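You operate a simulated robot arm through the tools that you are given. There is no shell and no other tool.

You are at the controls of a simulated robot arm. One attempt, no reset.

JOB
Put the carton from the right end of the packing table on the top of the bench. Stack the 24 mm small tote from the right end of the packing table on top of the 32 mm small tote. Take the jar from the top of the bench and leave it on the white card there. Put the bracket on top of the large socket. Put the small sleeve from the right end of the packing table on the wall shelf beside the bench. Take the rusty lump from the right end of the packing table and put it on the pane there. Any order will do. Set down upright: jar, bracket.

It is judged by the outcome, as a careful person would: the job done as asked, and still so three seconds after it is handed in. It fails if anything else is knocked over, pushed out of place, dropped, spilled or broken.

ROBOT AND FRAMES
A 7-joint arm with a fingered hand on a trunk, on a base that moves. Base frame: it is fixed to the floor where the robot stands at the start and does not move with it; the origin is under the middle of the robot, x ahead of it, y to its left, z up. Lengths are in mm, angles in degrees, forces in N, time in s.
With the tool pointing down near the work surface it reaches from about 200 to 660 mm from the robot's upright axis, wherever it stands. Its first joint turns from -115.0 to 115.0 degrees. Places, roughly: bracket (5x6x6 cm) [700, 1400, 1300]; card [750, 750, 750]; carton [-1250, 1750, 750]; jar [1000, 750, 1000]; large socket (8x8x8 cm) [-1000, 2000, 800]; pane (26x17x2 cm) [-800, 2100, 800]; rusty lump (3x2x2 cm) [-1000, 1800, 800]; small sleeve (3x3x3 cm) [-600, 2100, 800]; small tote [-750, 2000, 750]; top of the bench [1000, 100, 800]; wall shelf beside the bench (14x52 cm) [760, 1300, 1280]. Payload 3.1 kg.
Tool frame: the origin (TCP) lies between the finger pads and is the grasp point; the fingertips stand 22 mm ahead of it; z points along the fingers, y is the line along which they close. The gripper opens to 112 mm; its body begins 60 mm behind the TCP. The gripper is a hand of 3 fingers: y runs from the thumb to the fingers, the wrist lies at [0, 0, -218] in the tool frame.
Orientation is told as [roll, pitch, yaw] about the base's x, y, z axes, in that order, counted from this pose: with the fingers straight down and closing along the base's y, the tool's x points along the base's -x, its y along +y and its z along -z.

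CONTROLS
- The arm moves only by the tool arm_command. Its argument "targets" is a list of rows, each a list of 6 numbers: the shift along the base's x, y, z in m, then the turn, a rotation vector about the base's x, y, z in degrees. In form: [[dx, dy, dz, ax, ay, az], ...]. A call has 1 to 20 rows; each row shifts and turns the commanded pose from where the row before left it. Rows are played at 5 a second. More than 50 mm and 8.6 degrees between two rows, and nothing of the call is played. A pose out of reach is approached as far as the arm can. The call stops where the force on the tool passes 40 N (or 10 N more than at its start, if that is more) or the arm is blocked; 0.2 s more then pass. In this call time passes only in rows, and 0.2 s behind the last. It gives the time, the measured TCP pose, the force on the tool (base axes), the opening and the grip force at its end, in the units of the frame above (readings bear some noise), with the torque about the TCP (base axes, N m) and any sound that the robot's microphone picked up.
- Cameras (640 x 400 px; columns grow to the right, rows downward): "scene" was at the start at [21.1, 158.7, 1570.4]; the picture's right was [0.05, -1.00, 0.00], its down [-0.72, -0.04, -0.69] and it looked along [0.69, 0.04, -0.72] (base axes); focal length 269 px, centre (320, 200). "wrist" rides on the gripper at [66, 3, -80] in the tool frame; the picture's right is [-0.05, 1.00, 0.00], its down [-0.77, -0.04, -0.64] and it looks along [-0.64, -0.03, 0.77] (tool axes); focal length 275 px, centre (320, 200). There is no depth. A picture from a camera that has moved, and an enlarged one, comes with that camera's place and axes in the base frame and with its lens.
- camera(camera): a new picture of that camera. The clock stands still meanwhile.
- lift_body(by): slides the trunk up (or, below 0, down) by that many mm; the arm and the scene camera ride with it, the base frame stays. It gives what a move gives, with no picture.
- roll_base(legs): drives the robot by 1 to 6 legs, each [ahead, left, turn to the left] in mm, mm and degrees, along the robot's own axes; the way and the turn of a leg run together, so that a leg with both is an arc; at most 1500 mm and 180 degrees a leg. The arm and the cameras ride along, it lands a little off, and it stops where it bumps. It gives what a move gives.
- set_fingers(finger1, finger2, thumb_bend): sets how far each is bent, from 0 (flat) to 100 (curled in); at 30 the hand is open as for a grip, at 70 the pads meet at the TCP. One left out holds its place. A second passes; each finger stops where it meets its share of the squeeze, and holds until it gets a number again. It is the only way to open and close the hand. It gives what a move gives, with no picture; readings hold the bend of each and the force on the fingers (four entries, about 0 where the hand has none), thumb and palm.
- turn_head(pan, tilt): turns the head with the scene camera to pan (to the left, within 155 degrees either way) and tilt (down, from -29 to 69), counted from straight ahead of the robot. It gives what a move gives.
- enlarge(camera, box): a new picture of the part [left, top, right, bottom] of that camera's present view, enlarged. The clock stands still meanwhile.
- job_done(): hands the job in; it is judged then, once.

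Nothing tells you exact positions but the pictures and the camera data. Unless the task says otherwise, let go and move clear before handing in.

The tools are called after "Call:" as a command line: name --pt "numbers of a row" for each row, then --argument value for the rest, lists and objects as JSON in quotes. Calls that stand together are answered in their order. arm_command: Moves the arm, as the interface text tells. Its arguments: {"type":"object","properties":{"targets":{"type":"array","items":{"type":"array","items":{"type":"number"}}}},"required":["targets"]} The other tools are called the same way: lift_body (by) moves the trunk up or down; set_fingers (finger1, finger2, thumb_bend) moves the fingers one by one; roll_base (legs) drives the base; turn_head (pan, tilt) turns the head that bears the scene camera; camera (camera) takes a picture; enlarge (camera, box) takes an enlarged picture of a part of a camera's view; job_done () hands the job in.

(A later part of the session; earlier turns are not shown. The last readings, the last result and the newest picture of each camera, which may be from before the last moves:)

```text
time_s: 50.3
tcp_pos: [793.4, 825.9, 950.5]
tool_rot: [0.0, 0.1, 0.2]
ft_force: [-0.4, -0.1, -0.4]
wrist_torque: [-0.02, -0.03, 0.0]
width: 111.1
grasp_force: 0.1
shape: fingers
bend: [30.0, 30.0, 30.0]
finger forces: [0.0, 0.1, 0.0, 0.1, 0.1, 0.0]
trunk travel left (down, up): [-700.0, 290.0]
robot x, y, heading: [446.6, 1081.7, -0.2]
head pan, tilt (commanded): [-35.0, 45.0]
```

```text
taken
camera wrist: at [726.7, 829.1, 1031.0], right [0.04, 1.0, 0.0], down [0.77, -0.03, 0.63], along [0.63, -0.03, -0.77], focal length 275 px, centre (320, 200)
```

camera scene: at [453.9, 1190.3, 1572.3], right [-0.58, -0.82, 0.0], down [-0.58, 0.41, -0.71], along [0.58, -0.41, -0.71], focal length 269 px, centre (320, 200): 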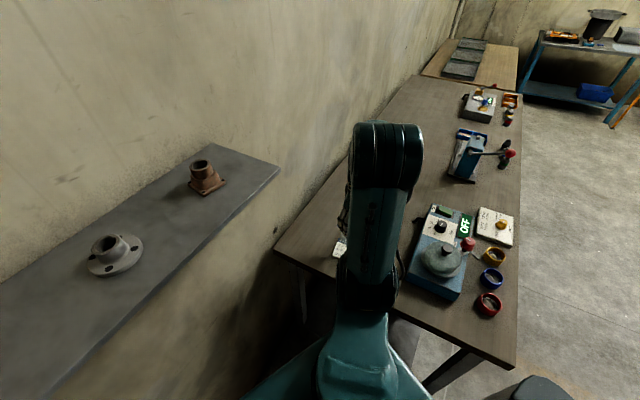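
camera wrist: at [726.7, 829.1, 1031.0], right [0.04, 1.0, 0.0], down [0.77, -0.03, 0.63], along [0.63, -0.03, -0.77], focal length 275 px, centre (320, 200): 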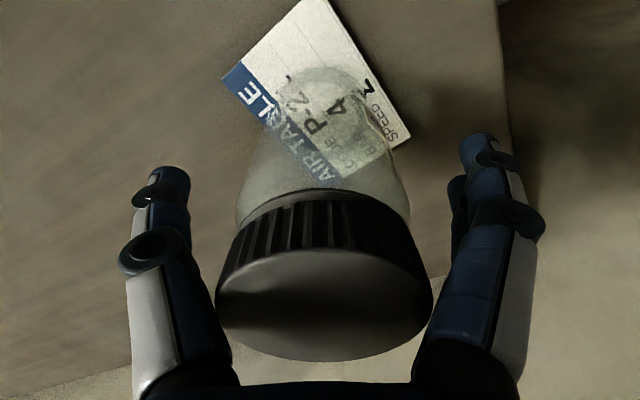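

The jar is released on the card and stands free. I'll lift straight up and check.

Call:
arm_command --pt "0 0 0.02 0 0 0" --pt "0 0 0.03 0 0 0" --pt "0 0 0.04 0 0 0" --pt "0 0 0.04 0 0 0"

Call:
arm_command --pt "-0.04 0 0.0 0 0 0" --pt "-0.04 0 0.0 0 0 0" --pt "-0.04 0 0.0 0 0 0"

Call:
camera --camera "wrist"

Call:
camera --camera "scene"

```text
time_s: 51.3
tcp_pos: [793.5, 826.3, 1079.5]
tool_rot: [0.0, 0.1, 0.2]
ft_force: [-0.2, 0.2, 0.2]
wrist_torque: [0.01, -0.02, 0.02]
width: 111.1
grasp_force: 0.0
shape: fingers
bend: [30.0, 30.0, 30.0]
finger forces: [0.1, 0.1, 0.0, 0.0, 0.0, 0.0]
trunk travel left (down, up): [-700.0, 290.0]
robot x, y, heading: [446.0, 1082.6, -0.3]
head pan, tilt (commanded): [-35.0, 45.0]
```

```text
time_s: 52.1
tcp_pos: [671.5, 824.8, 1080.3]
tool_rot: [0.1, -0.1, 0.1]
ft_force: [-0.1, -0.6, 0.4]
wrist_torque: [0.0, -0.01, 0.0]
width: 111.3
grasp_force: 0.0
shape: fingers
bend: [30.0, 30.0, 30.0]
finger forces: [0.1, 0.0, 0.1, 0.1, 0.0, 0.1]
trunk travel left (down, up): [-700.0, 290.0]
robot x, y, heading: [447.6, 1079.6, -0.1]
head pan, tilt (commanded): [-35.0, 45.0]
```

```text
taken
camera wrist: at [603.7, 827.8, 1161.1], right [0.04, 1.0, 0.0], down [0.77, -0.03, 0.64], along [0.64, -0.03, -0.77], focal length 275 px, centre (320, 200)
```

wrist: 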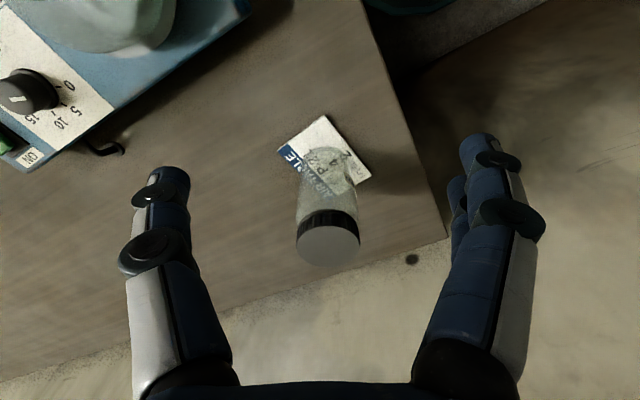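

```text
taken
camera scene: at [448.9, 1187.8, 1572.5], right [-0.58, -0.82, 0.0], down [-0.58, 0.41, -0.71], along [0.58, -0.41, -0.71], focal length 269 px, centre (320, 200)
```

scene: 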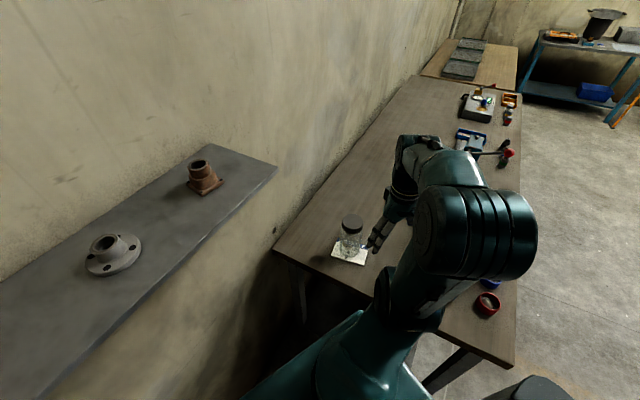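

The jar stands squarely on the card. Next is the bracket on the shelf: I'll raise the trunk and the arm, then reposition the robot facing the shelf.

Call:
lift_body --by 285

Call:
arm_command --pt "0 0 0.04 0 0 0" --pt "0 0 0.04 0 0 0"

Call:
roll_base --legs '[[-107, 111, 0], [0, 0, 25.5]]'

Call:
turn_head --pan 10 --tilt 55

Call:
camera --camera "scene"

```text
time_s: 55.0
tcp_pos: [676.1, 826.1, 1364.7]
tool_rot: [0.0, 0.2, 0.2]
ft_force: [0.0, -0.2, 0.2]
wrist_torque: [0.03, 0.0, -0.02]
width: 111.2
grasp_force: 0.1
shape: fingers
bend: [30.0, 30.0, 30.0]
finger forces: [0.0, 0.1, 0.1, 0.0, 0.0, 0.0]
trunk travel left (down, up): [-985.0, 5.0]
robot x, y, heading: [445.5, 1082.8, -0.3]
head pan, tilt (commanded): [-35.0, 45.0]
```

```text
time_s: 55.6
tcp_pos: [674.7, 826.5, 1443.3]
tool_rot: [0.0, 0.3, 0.2]
ft_force: [0.5, 0.4, 0.1]
wrist_torque: [0.01, -0.03, 0.02]
width: 111.2
grasp_force: 0.0
shape: fingers
bend: [30.0, 30.0, 30.0]
finger forces: [0.1, 0.0, 0.0, 0.1, 0.0, 0.0]
trunk travel left (down, up): [-985.0, 5.0]
robot x, y, heading: [447.7, 1078.1, -0.3]
head pan, tilt (commanded): [-35.0, 45.0]
```

```text
time_s: 58.3
tcp_pos: [652.2, 1061.2, 1443.5]
tool_rot: [0.0, 0.0, 25.3]
ft_force: [-0.2, 0.1, 0.3]
wrist_torque: [0.0, 0.02, 0.0]
width: 111.3
grasp_force: 0.0
shape: fingers
bend: [30.0, 30.0, 30.0]
finger forces: [0.0, 0.0, 0.0, 0.1, 0.0, 0.0]
trunk travel left (down, up): [-985.0, 5.0]
robot x, y, heading: [334.6, 1193.8, 25.0]
head pan, tilt (commanded): [-35.0, 45.0]
```

```text
time_s: 59.4
tcp_pos: [652.7, 1061.1, 1443.7]
tool_rot: [0.1, 0.0, 25.4]
ft_force: [-0.3, 0.3, -0.6]
wrist_torque: [0.02, -0.02, 0.01]
width: 111.2
grasp_force: 0.0
shape: fingers
bend: [30.0, 30.0, 30.0]
finger forces: [0.1, 0.1, 0.1, 0.0, 0.0, 0.0]
trunk travel left (down, up): [-985.0, 5.0]
robot x, y, heading: [339.8, 1191.3, 25.2]
head pan, tilt (commanded): [10.0, 55.0]
```

```text
taken
camera scene: at [278.0, 1350.4, 1843.9], right [0.57, -0.82, 0.0], down [-0.67, -0.47, -0.57], along [0.47, 0.33, -0.82], focal length 269 px, centre (320, 200)
```

scene: 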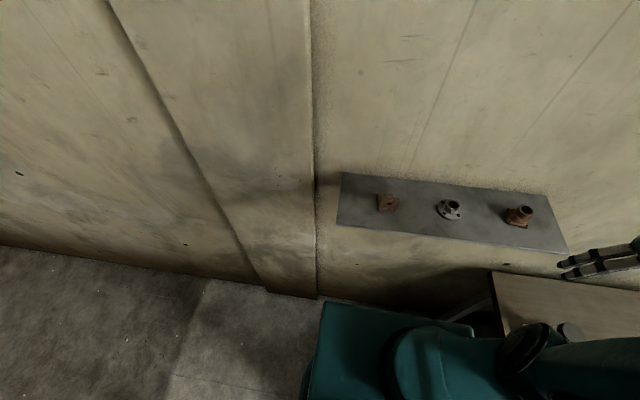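

Call:
enlarge --camera "scene" --box '[320, 150, 480, 250]'

```text
4.00 times, centred on (400, 200) of scene
camera zoom: at [278.0, 1350.4, 1843.9], right [0.57, -0.82, 0.0], down [-0.67, -0.47, -0.57], along [0.47, 0.33, -0.82], focal length 1075 px, centre (0, 200)
```

zoom: 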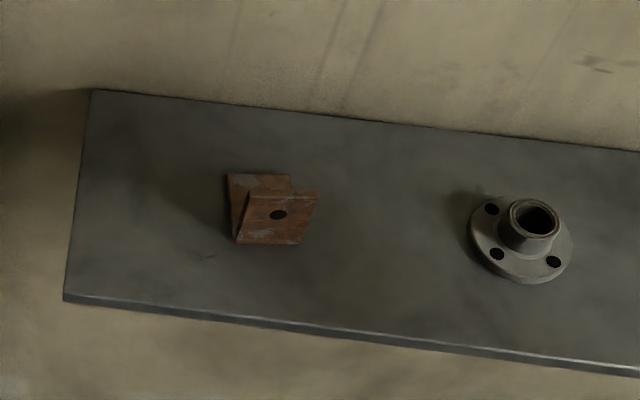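

The bracket is an L with its upright plate facing the room and its foot toward the wall. I'll turn the hand so it will close across the plate and look at it with the wrist camera.

Call:
arm_command --pt "-0.003 0.043 0 0 0 -8.2" --pt "-0.003 0.043 0 0 0 -8.2" --pt "-0.003 0.043 0 0 0 -8.2" --pt "-0.003 0.043 0 0 0 -8.2" --pt "-0.003 0.043 0 0 0 -8.2" --pt "-0.003 0.043 0 0 0 -8.2" --pt "-0.003 0.043 0 0 0 -8.2" --pt "-0.003 0.043 0 0 0 -8.2" --pt "-0.004 0.043 0 0 0 -8.2" --pt "-0.004 0.042 0 0 0 -8.2"

Call:
camera --camera "wrist"

Call:
camera --camera "scene"

```text
time_s: 61.6
tcp_pos: [619.4, 1492.6, 1441.5]
tool_rot: [-0.1, -0.1, -56.6]
ft_force: [0.3, 0.6, -0.5]
wrist_torque: [0.0, 0.02, -0.01]
width: 111.4
grasp_force: 0.1
shape: fingers
bend: [30.0, 30.0, 30.0]
finger forces: [0.0, 0.1, 0.0, 0.0, 0.0, 0.0]
trunk travel left (down, up): [-985.0, 5.0]
robot x, y, heading: [331.3, 1194.4, 24.9]
head pan, tilt (commanded): [10.0, 55.0]
```

```text
taken
camera wrist: at [585.8, 1549.3, 1522.6], right [0.86, 0.51, 0.0], down [0.39, -0.66, 0.64], along [0.32, -0.55, -0.77], focal length 275 px, centre (320, 200)
```

wrist: 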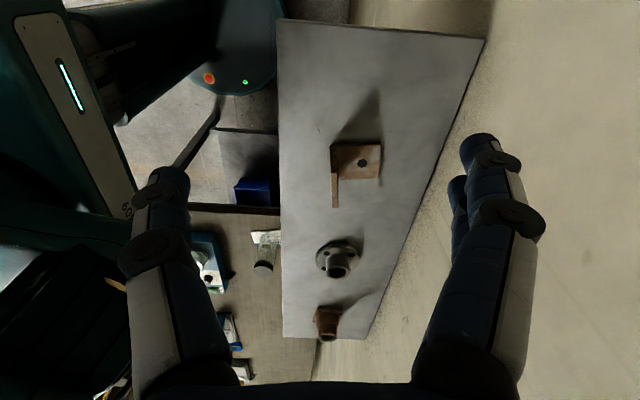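

```text
taken
camera scene: at [277.5, 1354.7, 1843.5], right [0.58, -0.82, 0.0], down [-0.67, -0.47, -0.57], along [0.47, 0.33, -0.82], focal length 269 px, centre (320, 200)
```

scene: 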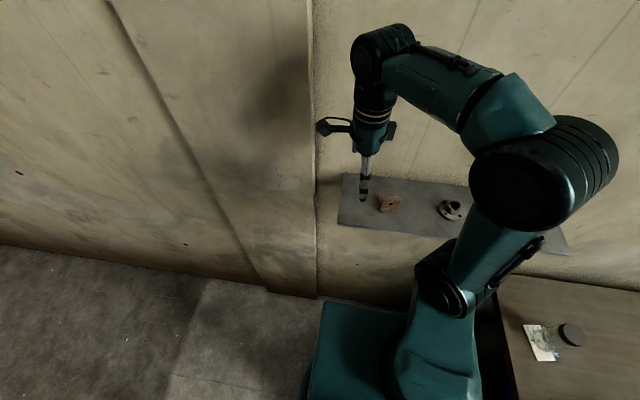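

I now have the bracket's foot about 48×40 mm, turned ~34.7°, with its upright plate at about (672, 1429), top near z≈1332. I'll move over it with the fingers partly closed and look again.

Call:
arm_command --pt "0.026 -0.032 0 0 0 1.0" --pt "0.026 -0.032 0 0 0 0"

Call:
set_fingers --finger1 46 --finger2 46 --thumb_bend 46

Call:
camera --camera "wrist"

```text
time_s: 62.2
tcp_pos: [673.5, 1423.9, 1441.3]
tool_rot: [0.1, 0.4, -55.6]
ft_force: [-0.2, -0.5, 1.0]
wrist_torque: [0.01, 0.03, 0.03]
width: 111.3
grasp_force: 0.0
shape: fingers
bend: [30.0, 30.0, 30.0]
finger forces: [0.0, 0.1, 0.1, 0.0, 0.0, 0.0]
trunk travel left (down, up): [-985.0, 5.0]
robot x, y, heading: [339.2, 1192.2, 25.3]
head pan, tilt (commanded): [10.0, 55.0]
```

```text
time_s: 63.2
tcp_pos: [672.7, 1425.1, 1442.1]
tool_rot: [0.0, 0.1, -55.5]
ft_force: [-0.3, -0.2, -0.3]
wrist_torque: [-0.04, 0.0, -0.01]
width: 67.1
grasp_force: 0.1
shape: fingers
bend: [46.0, 46.0, 46.0]
finger forces: [0.1, 0.1, 0.0, 0.0, 0.0, 0.1]
trunk travel left (down, up): [-985.0, 5.0]
robot x, y, heading: [338.6, 1192.4, 25.0]
head pan, tilt (commanded): [10.0, 55.0]
```

```text
taken
camera wrist: at [637.4, 1480.8, 1523.7], right [0.85, 0.53, 0.0], down [0.41, -0.66, 0.63], along [0.33, -0.54, -0.77], focal length 275 px, centre (320, 200)
```

wrist: 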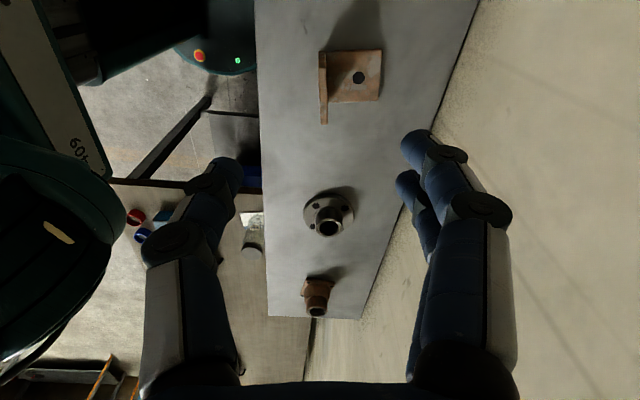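

The plate lies under the TCP. I'll descend partway and check with another picture.

Call:
arm_command --pt "0 0 -0.03 0 0 0" --pt "0 0 -0.03 0 0 0" --pt "0 0 -0.03 0 0 0"

Call:
camera --camera "wrist"

Call:
enlarge --camera "scene" --box '[320, 130, 480, 230]'

```text
time_s: 64.0
tcp_pos: [673.8, 1423.9, 1353.5]
tool_rot: [-0.1, 0.1, -55.7]
ft_force: [0.7, -0.2, -0.3]
wrist_torque: [-0.01, -0.02, 0.01]
width: 66.8
grasp_force: 0.0
shape: fingers
bend: [46.0, 46.0, 46.0]
finger forces: [0.0, 0.0, 0.0, 0.1, 0.1, 0.0]
trunk travel left (down, up): [-985.0, 5.0]
robot x, y, heading: [340.6, 1192.8, 25.2]
head pan, tilt (commanded): [10.0, 55.0]
```

```text
taken
camera wrist: at [637.4, 1480.1, 1434.8], right [0.85, 0.53, 0.0], down [0.41, -0.66, 0.63], along [0.33, -0.54, -0.77], focal length 275 px, centre (320, 200)
```

wrist: 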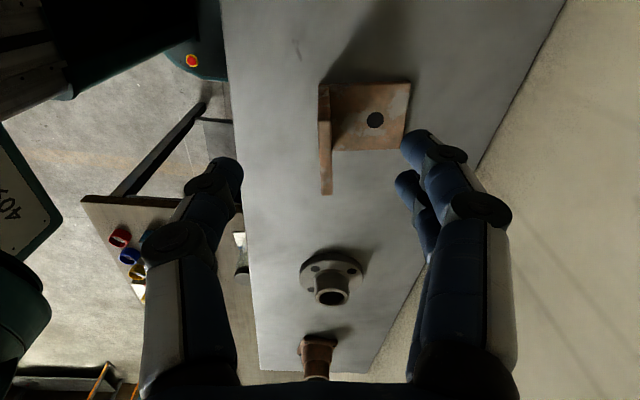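

```text
4.00 times, centred on (400, 180) of scene
camera zoom: at [278.4, 1351.2, 1843.9], right [0.57, -0.82, 0.0], down [-0.67, -0.47, -0.57], along [0.47, 0.33, -0.82], focal length 1075 px, centre (0, 280)
```

zoom: 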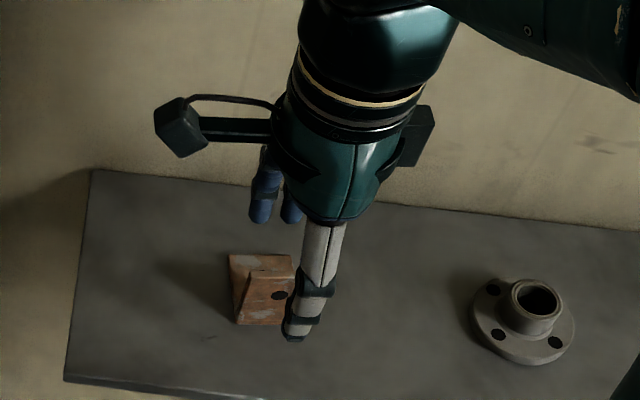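

Alignment agrees in both views (the TCP projects to the wrist image centre). I'll descend to z≈1312 and close on the plate.

Call:
arm_command --pt "0 0.001 -0.02 0 0 0" --pt "0 0 -0.015 0 0 0" --pt "0 0 -0.007 0 0 0"

Call:
camera --camera "wrist"

```text
time_s: 64.8
tcp_pos: [672.4, 1424.4, 1310.4]
tool_rot: [0.1, 0.1, -55.7]
ft_force: [0.1, 0.0, -0.5]
wrist_torque: [0.02, -0.02, 0.01]
width: 67.2
grasp_force: 0.1
shape: fingers
bend: [46.0, 46.0, 46.0]
finger forces: [0.0, 0.0, 0.0, 0.0, 0.1, 0.1]
trunk travel left (down, up): [-985.0, 5.0]
robot x, y, heading: [340.1, 1195.5, 25.2]
head pan, tilt (commanded): [10.0, 55.0]
```

```text
taken
camera wrist: at [637.6, 1481.3, 1392.2], right [0.85, 0.53, 0.0], down [0.41, -0.66, 0.63], along [0.33, -0.54, -0.77], focal length 275 px, centre (320, 200)
```

wrist: 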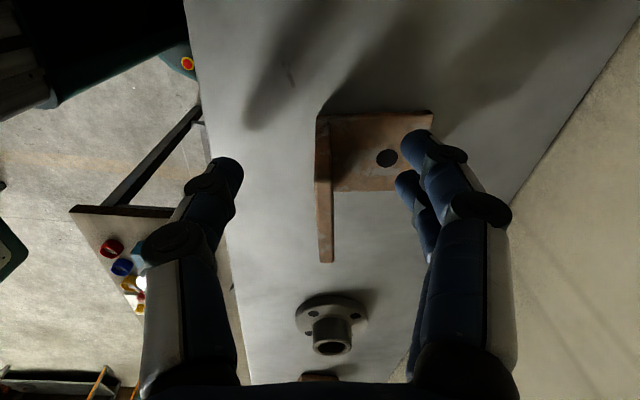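

The plate is centred between the fingers; closing now in steps.

Call:
set_fingers --finger1 60 --finger2 60 --thumb_bend 60

Call:
set_fingers --finger1 68 --finger2 68 --thumb_bend 68

Call:
camera --camera "wrist"

```text
time_s: 65.8
tcp_pos: [672.6, 1425.8, 1310.2]
tool_rot: [0.0, 0.2, -55.7]
ft_force: [0.5, -0.4, -0.2]
wrist_torque: [0.01, 0.0, -0.02]
width: 27.5
grasp_force: 0.0
shape: fingers
bend: [60.0, 60.0, 60.0]
finger forces: [0.1, 0.0, 0.0, 0.0, 0.0, 0.0]
trunk travel left (down, up): [-985.0, 5.0]
robot x, y, heading: [340.0, 1195.7, 25.1]
head pan, tilt (commanded): [10.0, 55.0]
```

```text
time_s: 66.8
tcp_pos: [674.0, 1426.5, 1311.1]
tool_rot: [0.0, 0.1, -55.6]
ft_force: [0.4, -0.6, -0.8]
wrist_torque: [0.0, -0.02, -0.01]
width: 7.6
grasp_force: 0.2
shape: fingers
bend: [67.0, 67.0, 68.0]
finger forces: [0.2, 0.4, 0.0, 0.0, 0.0, 0.1]
trunk travel left (down, up): [-985.0, 5.0]
robot x, y, heading: [336.1, 1195.5, 24.8]
head pan, tilt (commanded): [10.0, 55.0]
```

```text
taken
camera wrist: at [637.8, 1481.5, 1392.2], right [0.85, 0.53, 0.0], down [0.41, -0.66, 0.63], along [0.33, -0.54, -0.77], focal length 275 px, centre (320, 200)
```

wrist: 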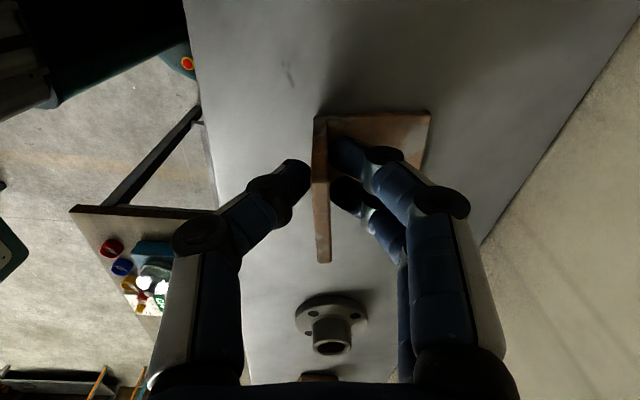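

Fingers straddle the plate, nearly touching. I'll squeeze further.

Call:
set_fingers --finger1 71 --finger2 71 --thumb_bend 72

Call:
set_fingers --finger1 75 --finger2 75 --thumb_bend 76

```text
time_s: 67.8
tcp_pos: [673.2, 1424.1, 1310.7]
tool_rot: [0.0, 0.1, -55.6]
ft_force: [0.8, -0.1, 0.2]
wrist_torque: [0.02, -0.02, 0.01]
width: 5.0
grasp_force: 2.9
shape: fingers
bend: [69.0, 69.0, 69.0]
finger forces: [1.6, 1.6, 0.0, 0.0, 3.1, 0.0]
trunk travel left (down, up): [-985.0, 5.0]
robot x, y, heading: [336.9, 1196.8, 25.0]
head pan, tilt (commanded): [10.0, 55.0]
```

```text
time_s: 68.8
tcp_pos: [673.4, 1425.4, 1311.5]
tool_rot: [0.0, 0.1, -55.6]
ft_force: [-0.1, 0.4, 0.2]
wrist_torque: [-0.02, 0.03, -0.01]
width: 3.4
grasp_force: 9.2
shape: fingers
bend: [72.0, 72.0, 71.0]
finger forces: [4.4, 4.4, 0.1, 0.0, 8.7, 0.1]
trunk travel left (down, up): [-985.0, 5.0]
robot x, y, heading: [335.4, 1195.8, 25.2]
head pan, tilt (commanded): [10.0, 55.0]
```

Call:
set_fingers --finger1 80 --finger2 80 --thumb_bend 81

Call:
arm_command --pt "0 0 0.01 0 0 0" --pt "0 0 0.02 0 0 0" --pt "0 0 0.03 0 0 0"

Call:
camera --camera "wrist"

```text
time_s: 69.8
tcp_pos: [672.7, 1425.0, 1310.4]
tool_rot: [0.1, 0.1, -55.6]
ft_force: [-0.2, -0.3, -1.3]
wrist_torque: [0.04, 0.03, 0.04]
width: 2.7
grasp_force: 15.7
shape: fingers
bend: [75.0, 75.0, 72.0]
finger forces: [8.0, 7.9, 0.1, 0.1, 16.1, 0.0]
trunk travel left (down, up): [-985.0, 5.0]
robot x, y, heading: [338.5, 1190.9, 25.1]
head pan, tilt (commanded): [10.0, 55.0]
```

```text
time_s: 70.6
tcp_pos: [673.5, 1428.8, 1371.2]
tool_rot: [-0.1, 0.1, -55.5]
ft_force: [0.7, -0.2, -1.7]
wrist_torque: [0.0, 0.02, 0.0]
width: 3.0
grasp_force: 15.8
shape: fingers
bend: [75.0, 75.0, 72.0]
finger forces: [8.0, 7.7, 0.0, 0.1, 15.9, 0.1]
trunk travel left (down, up): [-985.0, 5.0]
robot x, y, heading: [338.0, 1195.9, 25.3]
head pan, tilt (commanded): [10.0, 55.0]
```

```text
taken
camera wrist: at [638.0, 1483.7, 1453.0], right [0.85, 0.53, 0.0], down [0.41, -0.66, 0.63], along [0.33, -0.54, -0.77], focal length 275 px, centre (320, 200)
```

wrist: 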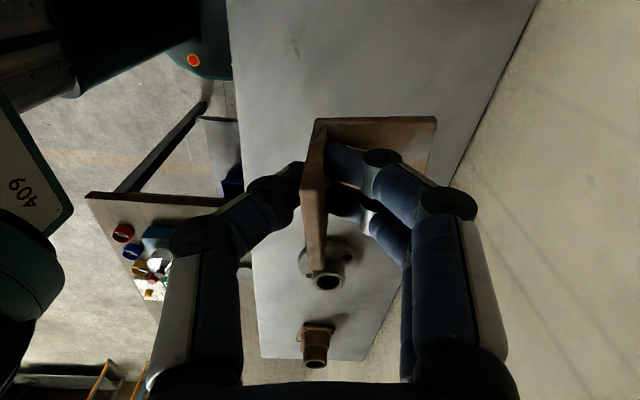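

The bracket is held firmly and lifted clear. I'll raise further, pull back from the shelf, and then turn the robot right to travel backward down the corridor to the rear side of the packing table (labels there face the back).

Call:
arm_command --pt "0 0 0.04 0 0 0" --pt "0 0 0.03 0 0 0" --pt "-0.03 -0.02 0 0 0 0" --pt "-0.03 -0.03 0 0 0 0" --pt "-0.02 -0.04 0 0 0 0"

Call:
roll_base --legs '[[-40, 0, 0], [0, 0, -90]]'

Call:
turn_head --pan 155 --tilt 40

Call:
camera --camera "scene"

```text
time_s: 71.8
tcp_pos: [590.6, 1335.1, 1445.1]
tool_rot: [0.1, 0.2, -55.8]
ft_force: [-0.5, -0.1, -1.7]
wrist_torque: [0.03, 0.01, 0.0]
width: 2.7
grasp_force: 15.7
shape: fingers
bend: [76.0, 76.0, 72.0]
finger forces: [7.8, 7.6, 0.0, 0.0, 15.7, 0.0]
trunk travel left (down, up): [-985.0, 5.0]
robot x, y, heading: [340.4, 1194.4, 24.9]
head pan, tilt (commanded): [10.0, 55.0]
```

```text
time_s: 76.5
tcp_pos: [438.3, 918.9, 1443.7]
tool_rot: [0.1, 0.1, -146.7]
ft_force: [-0.6, 0.5, -2.1]
wrist_torque: [0.03, 0.01, -0.01]
width: 2.5
grasp_force: 14.9
shape: fingers
bend: [76.0, 76.0, 72.0]
finger forces: [7.5, 7.3, 0.0, 0.0, 15.0, 0.0]
trunk travel left (down, up): [-985.0, 5.0]
robot x, y, heading: [297.2, 1176.3, -65.6]
head pan, tilt (commanded): [10.0, 55.0]
```

```text
time_s: 78.8
tcp_pos: [439.1, 919.2, 1444.8]
tool_rot: [0.0, 0.2, -146.6]
ft_force: [-0.3, 0.5, -1.7]
wrist_torque: [0.02, -0.02, 0.01]
width: 2.5
grasp_force: 15.1
shape: fingers
bend: [76.0, 76.0, 72.0]
finger forces: [7.4, 7.4, 0.0, 0.1, 15.0, 0.0]
trunk travel left (down, up): [-985.0, 5.0]
robot x, y, heading: [302.0, 1177.6, -65.7]
head pan, tilt (commanded): [154.7, 40.0]
```

```text
taken
camera scene: at [418.4, 1380.9, 1864.6], right [1.0, -0.02, 0.0], down [-0.01, -0.64, -0.77], along [0.02, 0.77, -0.64], focal length 269 px, centre (320, 200)
```

scene: 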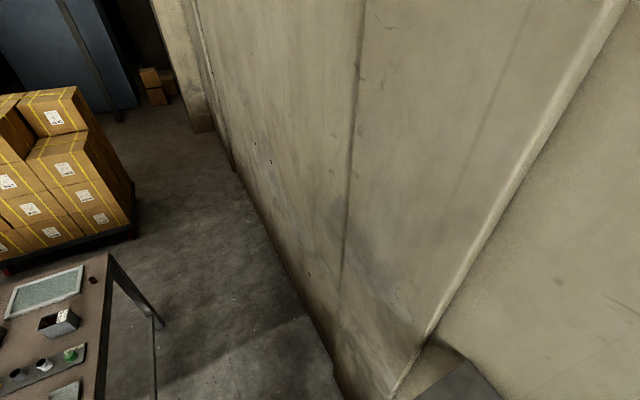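

The corridor between the packing table's end and the wall is clear. I'll drive backward along it.

Call:
roll_base --legs '[[-1400, 0, 0]]'

Call:
turn_head --pan -60 --tilt 45

Call:
camera --camera "scene"

Call:
turn_head --pan -110 --tilt 45

Call:
camera --camera "scene"

```text
time_s: 85.7
tcp_pos: [-124.5, 2182.3, 1444.6]
tool_rot: [0.0, 0.2, -146.8]
ft_force: [-0.3, 0.2, -1.9]
wrist_torque: [0.03, 0.0, 0.0]
width: 2.2
grasp_force: 14.9
shape: fingers
bend: [76.0, 76.0, 72.0]
finger forces: [7.4, 7.5, 0.1, 0.1, 15.1, 0.1]
trunk travel left (down, up): [-985.0, 5.0]
robot x, y, heading: [-264.8, 2440.9, -66.2]
head pan, tilt (commanded): [154.7, 40.0]
```

```text
time_s: 88.8
tcp_pos: [-125.5, 2184.1, 1443.8]
tool_rot: [0.0, 0.1, -146.9]
ft_force: [1.0, -0.2, -1.5]
wrist_torque: [0.02, 0.0, 0.01]
width: 2.4
grasp_force: 15.0
shape: fingers
bend: [76.0, 76.0, 72.0]
finger forces: [7.5, 7.4, 0.0, 0.0, 15.2, 0.0]
trunk travel left (down, up): [-985.0, 5.0]
robot x, y, heading: [-260.2, 2441.8, -65.8]
head pan, tilt (commanded): [-60.0, 45.0]
```

```text
taken
camera scene: at [-194.4, 2493.6, 1857.3], right [-0.81, 0.59, 0.0], down [0.42, 0.57, -0.71], along [-0.42, -0.57, -0.71], focal length 269 px, centre (320, 200)
```

scene: 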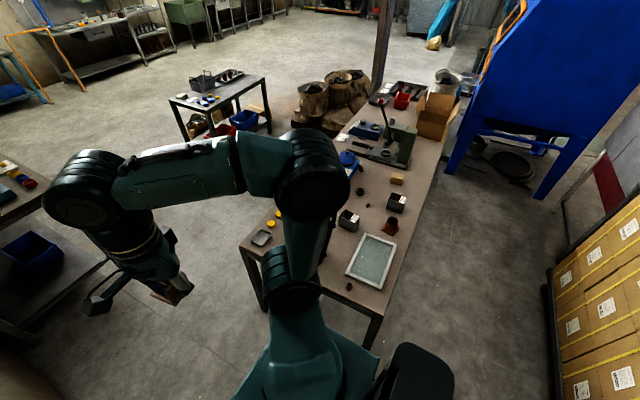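

```text
time_s: 90.0
tcp_pos: [-124.7, 2182.9, 1443.8]
tool_rot: [0.0, 0.1, -146.8]
ft_force: [0.3, 0.1, -2.8]
wrist_torque: [0.02, 0.01, 0.0]
width: 1.9
grasp_force: 15.4
shape: fingers
bend: [76.0, 76.0, 72.0]
finger forces: [7.5, 7.4, 0.0, 0.1, 15.1, 0.1]
trunk travel left (down, up): [-985.0, 5.0]
robot x, y, heading: [-263.2, 2443.9, -66.2]
head pan, tilt (commanded): [-110.0, 45.0]
```

```text
taken
camera scene: at [-227.7, 2553.7, 1857.3], right [-0.07, 1.0, 0.0], down [0.71, 0.05, -0.71], along [-0.71, -0.05, -0.71], focal length 269 px, centre (320, 200)
```

scene: 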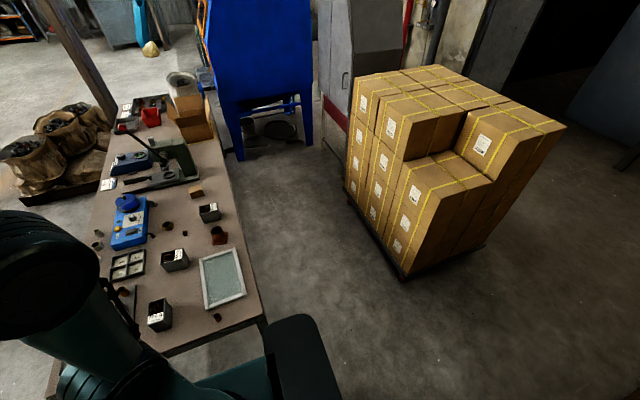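

The floor behind the table is clear and wide. I'll enlarge the table end to read the labels.

Call:
enlarge --camera "scene" --box '[80, 170, 280, 345]'

Call:
enlarge --camera "scene" --box '[140, 235, 230, 340]'

Call:
enlarge --camera "scene" --box '[180, 190, 240, 250]'

```text
2.29 times, centred on (180, 258) of scene
camera zoom: at [-227.7, 2553.7, 1857.3], right [-0.07, 1.0, 0.0], down [0.71, 0.05, -0.71], along [-0.71, -0.05, -0.71], focal length 614 px, centre (640, 69)
```

zoom: 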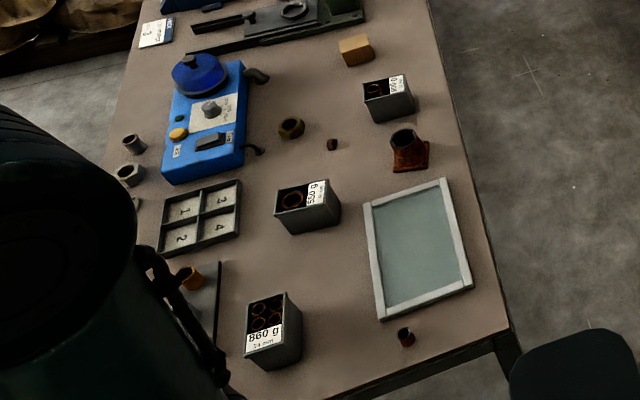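

```text
3.81 times, centred on (185, 288) of scene
camera zoom: at [-227.7, 2553.7, 1857.3], right [-0.07, 1.0, 0.0], down [0.71, 0.05, -0.71], along [-0.71, -0.05, -0.71], focal length 1023 px, centre (834, -133)
```

zoom: 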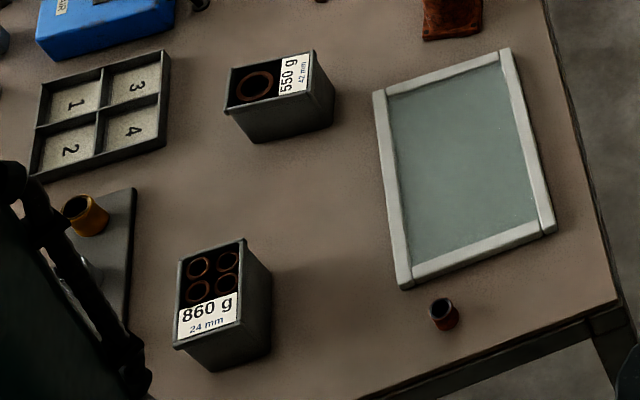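

```text
6.67 times, centred on (210, 220) of scene
camera zoom: at [-227.7, 2553.7, 1857.3], right [-0.07, 1.0, 0.0], down [0.71, 0.05, -0.71], along [-0.71, -0.05, -0.71], focal length 1791 px, centre (1053, 67)
```

zoom: 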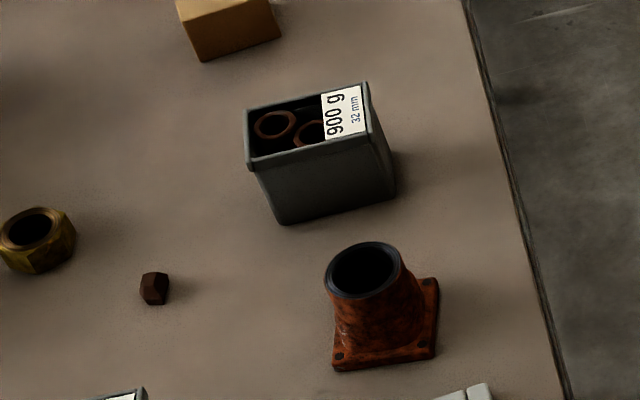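

Labels read: the 860 g tote is "24 mm" (near the front right), the 900 g tote is "32 mm" (back left), and the 550 g one is "42 mm". I'll drive on around behind the table.

Call:
roll_base --legs '[[-400, 0, 0], [0, 0, 1.5], [0, -400, 0]]'

Call:
turn_head --pan -40 --tilt 60

Call:
camera --camera "scene"

```text
time_s: 95.0
tcp_pos: [-636.2, 2386.4, 1443.8]
tool_rot: [0.1, 0.1, -144.8]
ft_force: [0.0, -0.4, -1.3]
wrist_torque: [0.01, -0.01, 0.02]
width: 2.4
grasp_force: 14.7
shape: fingers
bend: [76.0, 76.0, 72.0]
finger forces: [7.6, 7.3, 0.0, 0.1, 15.1, 0.0]
trunk travel left (down, up): [-985.0, 5.0]
robot x, y, heading: [-785.5, 2642.9, -64.1]
head pan, tilt (commanded): [-110.0, 45.0]
```

```text
time_s: 96.4
tcp_pos: [-638.2, 2386.5, 1443.4]
tool_rot: [0.0, 0.1, -144.8]
ft_force: [-0.8, 0.1, -1.9]
wrist_torque: [0.0, 0.01, 0.04]
width: 2.3
grasp_force: 15.1
shape: fingers
bend: [76.0, 76.0, 72.0]
finger forces: [7.6, 7.5, 0.0, 0.0, 15.1, 0.1]
trunk travel left (down, up): [-985.0, 5.0]
robot x, y, heading: [-783.2, 2638.7, -63.9]
head pan, tilt (commanded): [-40.0, 60.0]
```

```text
taken
camera scene: at [-688.6, 2697.0, 1837.8], right [-0.97, 0.24, 0.0], down [0.21, 0.84, -0.5], along [-0.12, -0.48, -0.87], focal length 269 px, centre (320, 200)
```

scene: 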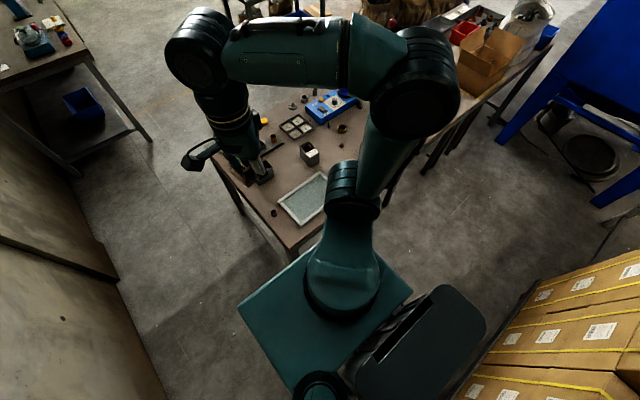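

There's ample room. I'll continue right to be behind the socket, then look again.

Call:
roll_base --legs '[[0, -420, 0]]'

Call:
turn_head --pan 15 --tilt 60

Call:
camera --camera "scene"

```text
time_s: 98.9
tcp_pos: [-1011.9, 2204.9, 1444.2]
tool_rot: [0.1, 0.1, -144.9]
ft_force: [-1.0, 0.6, -2.1]
wrist_torque: [0.02, -0.01, 0.01]
width: 2.3
grasp_force: 14.4
shape: fingers
bend: [76.0, 76.0, 72.0]
finger forces: [7.6, 7.4, 0.0, 0.1, 15.1, 0.0]
trunk travel left (down, up): [-985.0, 5.0]
robot x, y, heading: [-1158.5, 2459.2, -64.1]
head pan, tilt (commanded): [-40.0, 60.0]
```

```text
time_s: 100.2
tcp_pos: [-1012.6, 2203.7, 1443.9]
tool_rot: [0.0, 0.1, -144.9]
ft_force: [0.3, -0.5, -1.4]
wrist_torque: [0.01, 0.01, 0.05]
width: 2.6
grasp_force: 14.8
shape: fingers
bend: [76.0, 76.0, 72.0]
finger forces: [7.5, 7.4, 0.0, 0.1, 15.1, 0.0]
trunk travel left (down, up): [-985.0, 5.0]
robot x, y, heading: [-1160.1, 2458.1, -64.4]
head pan, tilt (commanded): [15.0, 60.0]
```

```text
taken
camera scene: at [-1003.2, 2529.0, 1837.8], right [-0.76, -0.65, 0.0], down [-0.57, 0.66, -0.5], along [0.33, -0.38, -0.87], focal length 269 px, centre (320, 200)
```

scene: 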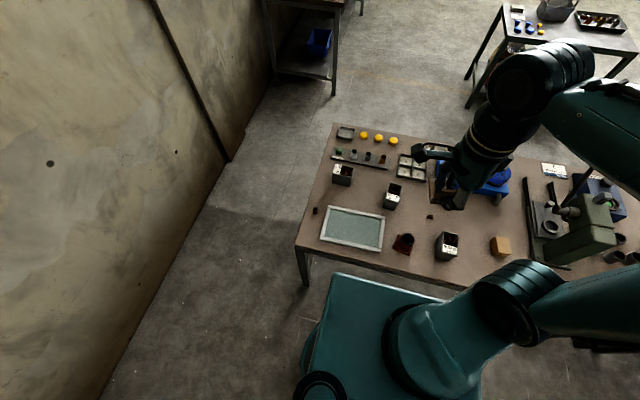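

Call:
enlarge --camera "scene" --box '[290, 120, 530, 290]'

Call:
enlarge --camera "scene" --box '[380, 190, 520, 280]'

```text
2.35 times, centred on (410, 205) of scene
camera zoom: at [-1003.2, 2529.0, 1837.8], right [-0.76, -0.65, 0.0], down [-0.57, 0.66, -0.5], along [0.33, -0.38, -0.87], focal length 632 px, centre (108, 188)
```

zoom: 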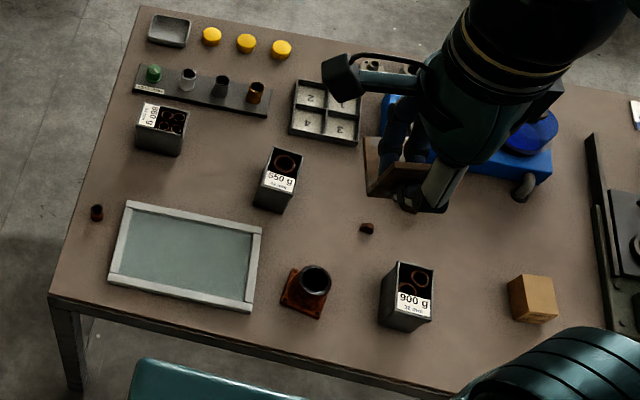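

```text
4.44 times, centred on (450, 235) of scene
camera zoom: at [-1003.2, 2529.0, 1837.8], right [-0.76, -0.65, 0.0], down [-0.57, 0.66, -0.5], along [0.33, -0.38, -0.87], focal length 1194 px, centre (-258, 44)
```

zoom: 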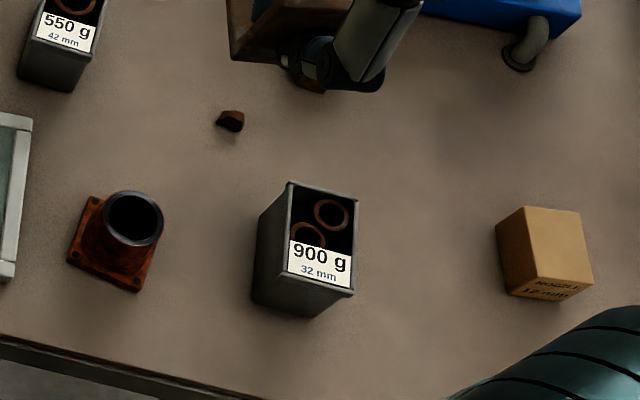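

I see all targets clearly from here: the rusty flanged socket with a ring top, the 32 mm tote, lump and carton. I'll lower the trunk in steps, checking the arm's clearance.

Call:
lift_body --by -300

Call:
turn_head --pan 0 --tilt 50

Call:
camera --camera "scene"

Call:
camera --camera "wrist"

```text
time_s: 103.2
tcp_pos: [-1012.3, 2205.0, 1143.9]
tool_rot: [0.1, 0.1, -144.9]
ft_force: [0.7, 0.9, -2.3]
wrist_torque: [-0.02, -0.01, 0.03]
width: 2.6
grasp_force: 14.6
shape: fingers
bend: [76.0, 76.0, 72.0]
finger forces: [7.6, 7.4, 0.0, 0.0, 15.2, 0.1]
trunk travel left (down, up): [-685.0, 305.0]
robot x, y, heading: [-1162.7, 2458.0, -64.5]
head pan, tilt (commanded): [15.0, 60.0]
```

```text
time_s: 103.9
tcp_pos: [-1012.6, 2204.1, 1143.8]
tool_rot: [0.0, 0.1, -144.9]
ft_force: [-0.3, 0.1, -1.0]
wrist_torque: [-0.01, 0.0, 0.01]
width: 2.3
grasp_force: 15.3
shape: fingers
bend: [76.0, 76.0, 72.0]
finger forces: [7.5, 7.3, 0.1, 0.1, 15.1, 0.0]
trunk travel left (down, up): [-685.0, 305.0]
robot x, y, heading: [-1157.2, 2459.2, -63.8]
head pan, tilt (commanded): [0.0, 50.0]
```

```text
taken
camera scene: at [-1012.9, 2510.4, 1550.3], right [-0.9, -0.44, 0.0], down [-0.33, 0.69, -0.64], along [0.28, -0.58, -0.77], focal length 269 px, centre (320, 200)
```

scene: 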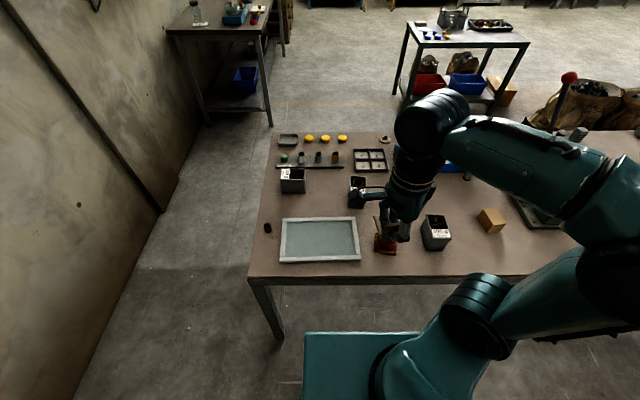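

```text
taken
camera wrist: at [-957.4, 2239.3, 1225.5], right [0.54, -0.84, 0.0], down [-0.65, -0.41, 0.63], along [-0.54, -0.34, -0.77], focal length 275 px, centre (320, 200)
```

wrist: 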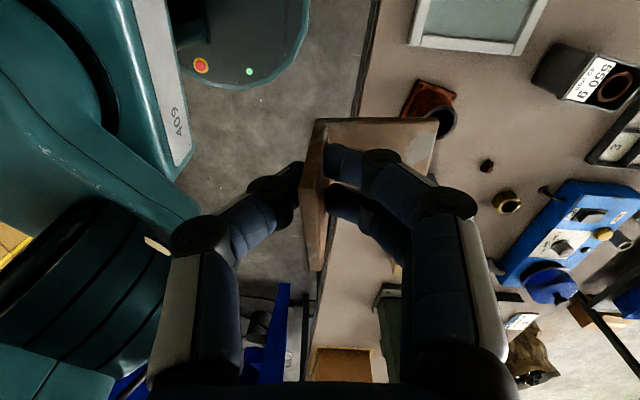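

The socket's ring top is at about (-1005, 1995). I'll move the bracket over it.

Call:
arm_command --pt "0 -0.04 0 0 0 0" --pt "0 -0.04 0 0 0 0" --pt "0 -0.04 0 0 0 0" --pt "-0.001 -0.04 0 0 0 0" --pt "-0.001 -0.037 0 0 0 0"

Call:
lift_body --by -180

Call:
camera --camera "wrist"

Call:
camera --camera "scene"

```text
time_s: 105.1
tcp_pos: [-1014.6, 2005.6, 1144.9]
tool_rot: [-0.1, 0.3, -144.9]
ft_force: [-0.3, -0.1, -1.6]
wrist_torque: [0.01, 0.01, 0.0]
width: 2.3
grasp_force: 15.0
shape: fingers
bend: [76.0, 76.0, 72.0]
finger forces: [7.7, 7.4, 0.0, 0.0, 15.2, 0.0]
trunk travel left (down, up): [-685.0, 305.0]
robot x, y, heading: [-1161.9, 2454.4, -64.2]
head pan, tilt (commanded): [0.0, 50.0]
```

```text
time_s: 107.1
tcp_pos: [-1013.5, 2006.1, 965.9]
tool_rot: [0.0, 0.1, -144.9]
ft_force: [0.0, -0.2, -0.8]
wrist_torque: [0.02, -0.01, -0.01]
width: 2.5
grasp_force: 14.9
shape: fingers
bend: [76.0, 76.0, 72.0]
finger forces: [7.5, 7.6, 0.0, 0.0, 15.3, 0.0]
trunk travel left (down, up): [-505.0, 485.0]
robot x, y, heading: [-1159.9, 2456.8, -64.1]
head pan, tilt (commanded): [0.0, 50.0]
```

```text
taken
camera wrist: at [-958.9, 2041.3, 1047.1], right [0.54, -0.84, 0.0], down [-0.65, -0.41, 0.63], along [-0.54, -0.34, -0.77], focal length 275 px, centre (320, 200)
```

wrist: 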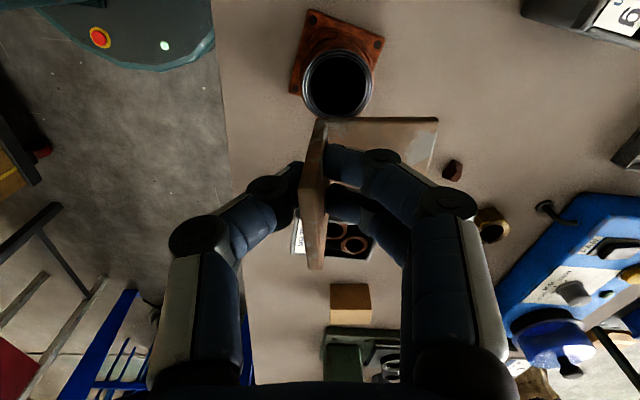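

```text
taken
camera scene: at [-1013.0, 2510.3, 1370.4], right [-0.9, -0.44, 0.0], down [-0.33, 0.69, -0.64], along [0.28, -0.58, -0.77], focal length 269 px, centre (320, 200)
```

scene: 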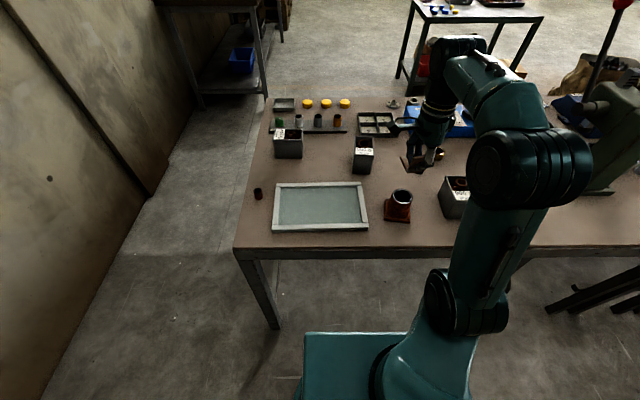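

The ring centre is refined to (-1005.5, 1995, z≈828). I'll make a small correction and lower the bracket toward it.

Call:
arm_command --pt "0.002 0.004 -0.03 0 0 0" --pt "0 0 -0.03 0 0 0" --pt "0 0 -0.02 0 0 0"

Call:
camera --camera "wrist"

Call:
enlarge --camera "scene" --box '[350, 130, 470, 230]'

```text
time_s: 107.9
tcp_pos: [-1010.6, 2009.4, 886.1]
tool_rot: [0.0, 0.1, -144.9]
ft_force: [0.4, 0.3, -2.1]
wrist_torque: [0.01, 0.02, 0.0]
width: 2.3
grasp_force: 15.2
shape: fingers
bend: [76.0, 76.0, 72.0]
finger forces: [7.7, 7.5, 0.0, 0.1, 15.3, 0.0]
trunk travel left (down, up): [-505.0, 485.0]
robot x, y, heading: [-1159.3, 2457.4, -64.4]
head pan, tilt (commanded): [0.0, 50.0]
```

```text
taken
camera wrist: at [-955.5, 2044.7, 966.6], right [0.54, -0.84, 0.0], down [-0.65, -0.41, 0.63], along [-0.54, -0.34, -0.77], focal length 275 px, centre (320, 200)
```

wrist: 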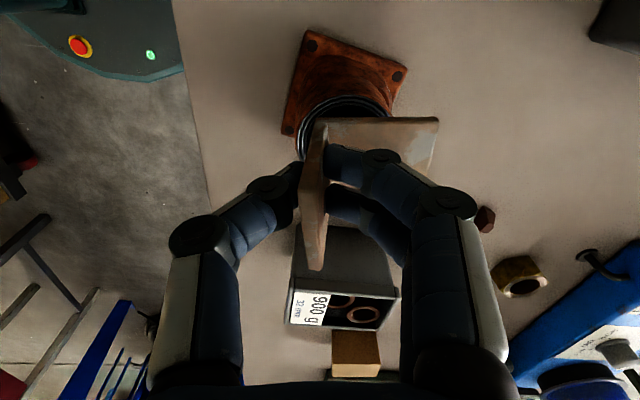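

```text
4.00 times, centred on (410, 180) of scene
camera zoom: at [-1012.8, 2510.1, 1370.4], right [-0.9, -0.44, 0.0], down [-0.33, 0.69, -0.64], along [0.28, -0.58, -0.77], focal length 1075 px, centre (-40, 280)
```

zoom: 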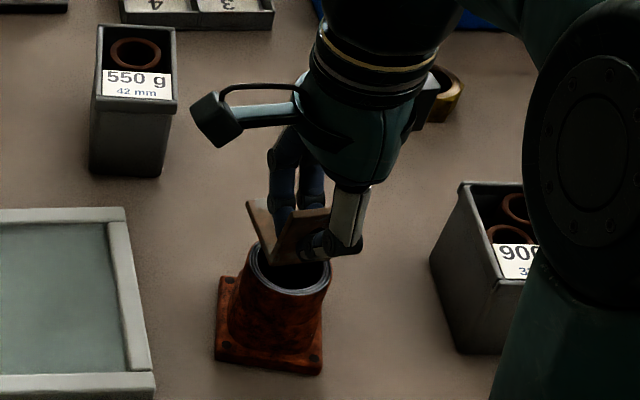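

Everything is aligned as intended: the foot is centred over the ring. I'll descend in small steps until it seats.

Call:
arm_command --pt "0 0 -0.004 0 0 0" --pt "0 0 -0.004 0 0 0" --pt "0 0 -0.003 0 0 0"

Call:
arm_command --pt "0 0 -0.002 0 0 0"

Call:
arm_command --pt "0 0 -0.002 0 0 0"

```text
time_s: 108.7
tcp_pos: [-1011.4, 2009.8, 874.0]
tool_rot: [-0.1, 0.1, -144.9]
ft_force: [0.5, 0.9, -2.3]
wrist_torque: [0.01, 0.0, -0.01]
width: 2.3
grasp_force: 14.8
shape: fingers
bend: [76.0, 76.0, 72.0]
finger forces: [7.6, 7.5, 0.1, 0.0, 15.3, 0.0]
trunk travel left (down, up): [-505.0, 485.0]
robot x, y, heading: [-1157.0, 2457.9, -64.4]
head pan, tilt (commanded): [0.0, 50.0]
```

```text
time_s: 109.1
tcp_pos: [-1011.7, 2007.2, 871.8]
tool_rot: [0.0, 0.1, -144.9]
ft_force: [-0.1, 1.6, -1.5]
wrist_torque: [0.0, 0.0, -0.03]
width: 2.2
grasp_force: 14.9
shape: fingers
bend: [76.0, 76.0, 72.0]
finger forces: [7.7, 7.5, 0.0, 0.1, 15.3, 0.0]
trunk travel left (down, up): [-505.0, 485.0]
robot x, y, heading: [-1156.1, 2457.9, -64.2]
head pan, tilt (commanded): [0.0, 50.0]
```

```text
time_s: 109.5
tcp_pos: [-1011.9, 2010.4, 870.3]
tool_rot: [0.0, 0.1, -144.9]
ft_force: [0.3, -0.1, -1.4]
wrist_torque: [0.0, 0.0, 0.03]
width: 2.4
grasp_force: 15.2
shape: fingers
bend: [76.0, 76.0, 72.0]
finger forces: [7.6, 7.6, 0.0, 0.0, 15.3, 0.0]
trunk travel left (down, up): [-505.0, 485.0]
robot x, y, heading: [-1160.4, 2459.5, -64.1]
head pan, tilt (commanded): [0.0, 50.0]
```

Call:
arm_command --pt "0 0 -0.002 0 0 0"

Call:
arm_command --pt "0 0 -0.0015 0 0 0"

Call:
arm_command --pt "0 0 -0.0015 0 0 0"

```text
time_s: 109.9
tcp_pos: [-1012.2, 2010.1, 868.2]
tool_rot: [0.0, 0.1, -144.9]
ft_force: [-0.5, 0.4, -1.1]
wrist_torque: [0.02, 0.03, 0.0]
width: 2.4
grasp_force: 14.9
shape: fingers
bend: [76.0, 76.0, 72.0]
finger forces: [7.6, 7.5, 0.0, 0.1, 15.3, 0.0]
trunk travel left (down, up): [-505.0, 485.0]
robot x, y, heading: [-1156.3, 2458.3, -64.2]
head pan, tilt (commanded): [0.0, 50.0]
```

```text
time_s: 110.3
tcp_pos: [-1012.0, 2011.2, 867.2]
tool_rot: [0.1, 0.0, -144.9]
ft_force: [-0.2, 0.3, 2.1]
wrist_torque: [0.04, -0.01, -0.01]
width: 2.1
grasp_force: 16.1
shape: fingers
bend: [76.0, 76.0, 72.0]
finger forces: [8.0, 8.5, 0.1, 0.0, 16.0, 0.0]
trunk travel left (down, up): [-505.0, 485.0]
robot x, y, heading: [-1157.4, 2457.3, -64.3]
head pan, tilt (commanded): [0.0, 50.0]
```

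```text
time_s: 110.7
tcp_pos: [-1013.2, 2010.4, 866.3]
tool_rot: [0.1, 0.1, -144.9]
ft_force: [0.2, -0.9, 9.4]
wrist_torque: [-0.01, 0.0, -0.02]
width: 2.4
grasp_force: 17.9
shape: fingers
bend: [77.0, 77.0, 72.0]
finger forces: [9.4, 9.7, 0.1, 0.0, 17.3, 0.0]
trunk travel left (down, up): [-505.0, 485.0]
robot x, y, heading: [-1158.1, 2458.2, -64.1]
head pan, tilt (commanded): [0.0, 50.0]
```

The bracket is seated on the ring (force ~9 N). I'll check pictures before releasing.

Call:
camera --camera "wrist"

Call:
enlarge --camera "scene" --box '[370, 160, 430, 230]'

```text
taken
camera wrist: at [-957.3, 2046.3, 948.0], right [0.54, -0.84, 0.0], down [-0.65, -0.41, 0.63], along [-0.53, -0.34, -0.77], focal length 275 px, centre (320, 200)
```

wrist: 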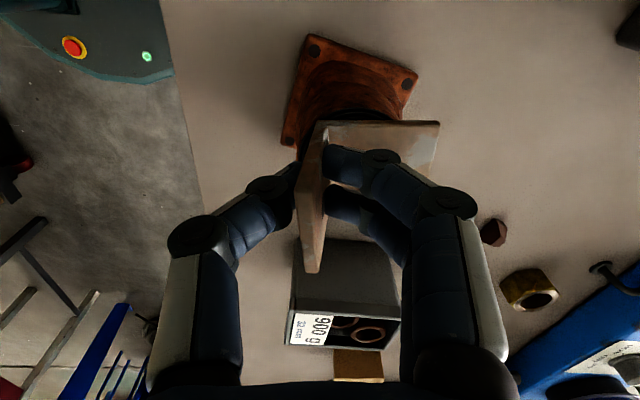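

```text
5.71 times, centred on (400, 195) of scene
camera zoom: at [-1013.3, 2511.3, 1370.6], right [-0.9, -0.44, 0.0], down [-0.33, 0.69, -0.64], along [0.28, -0.58, -0.77], focal length 1535 px, centre (-137, 229)
```

zoom: 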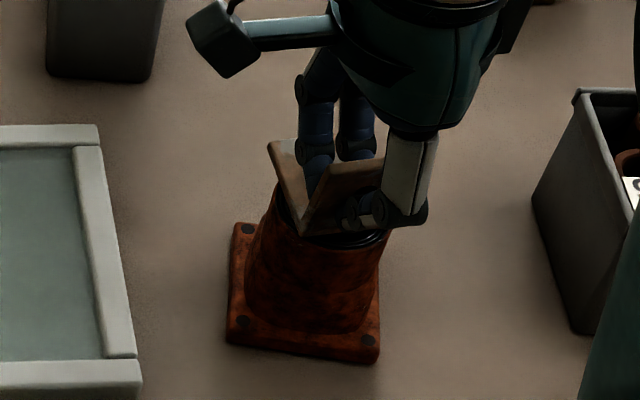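

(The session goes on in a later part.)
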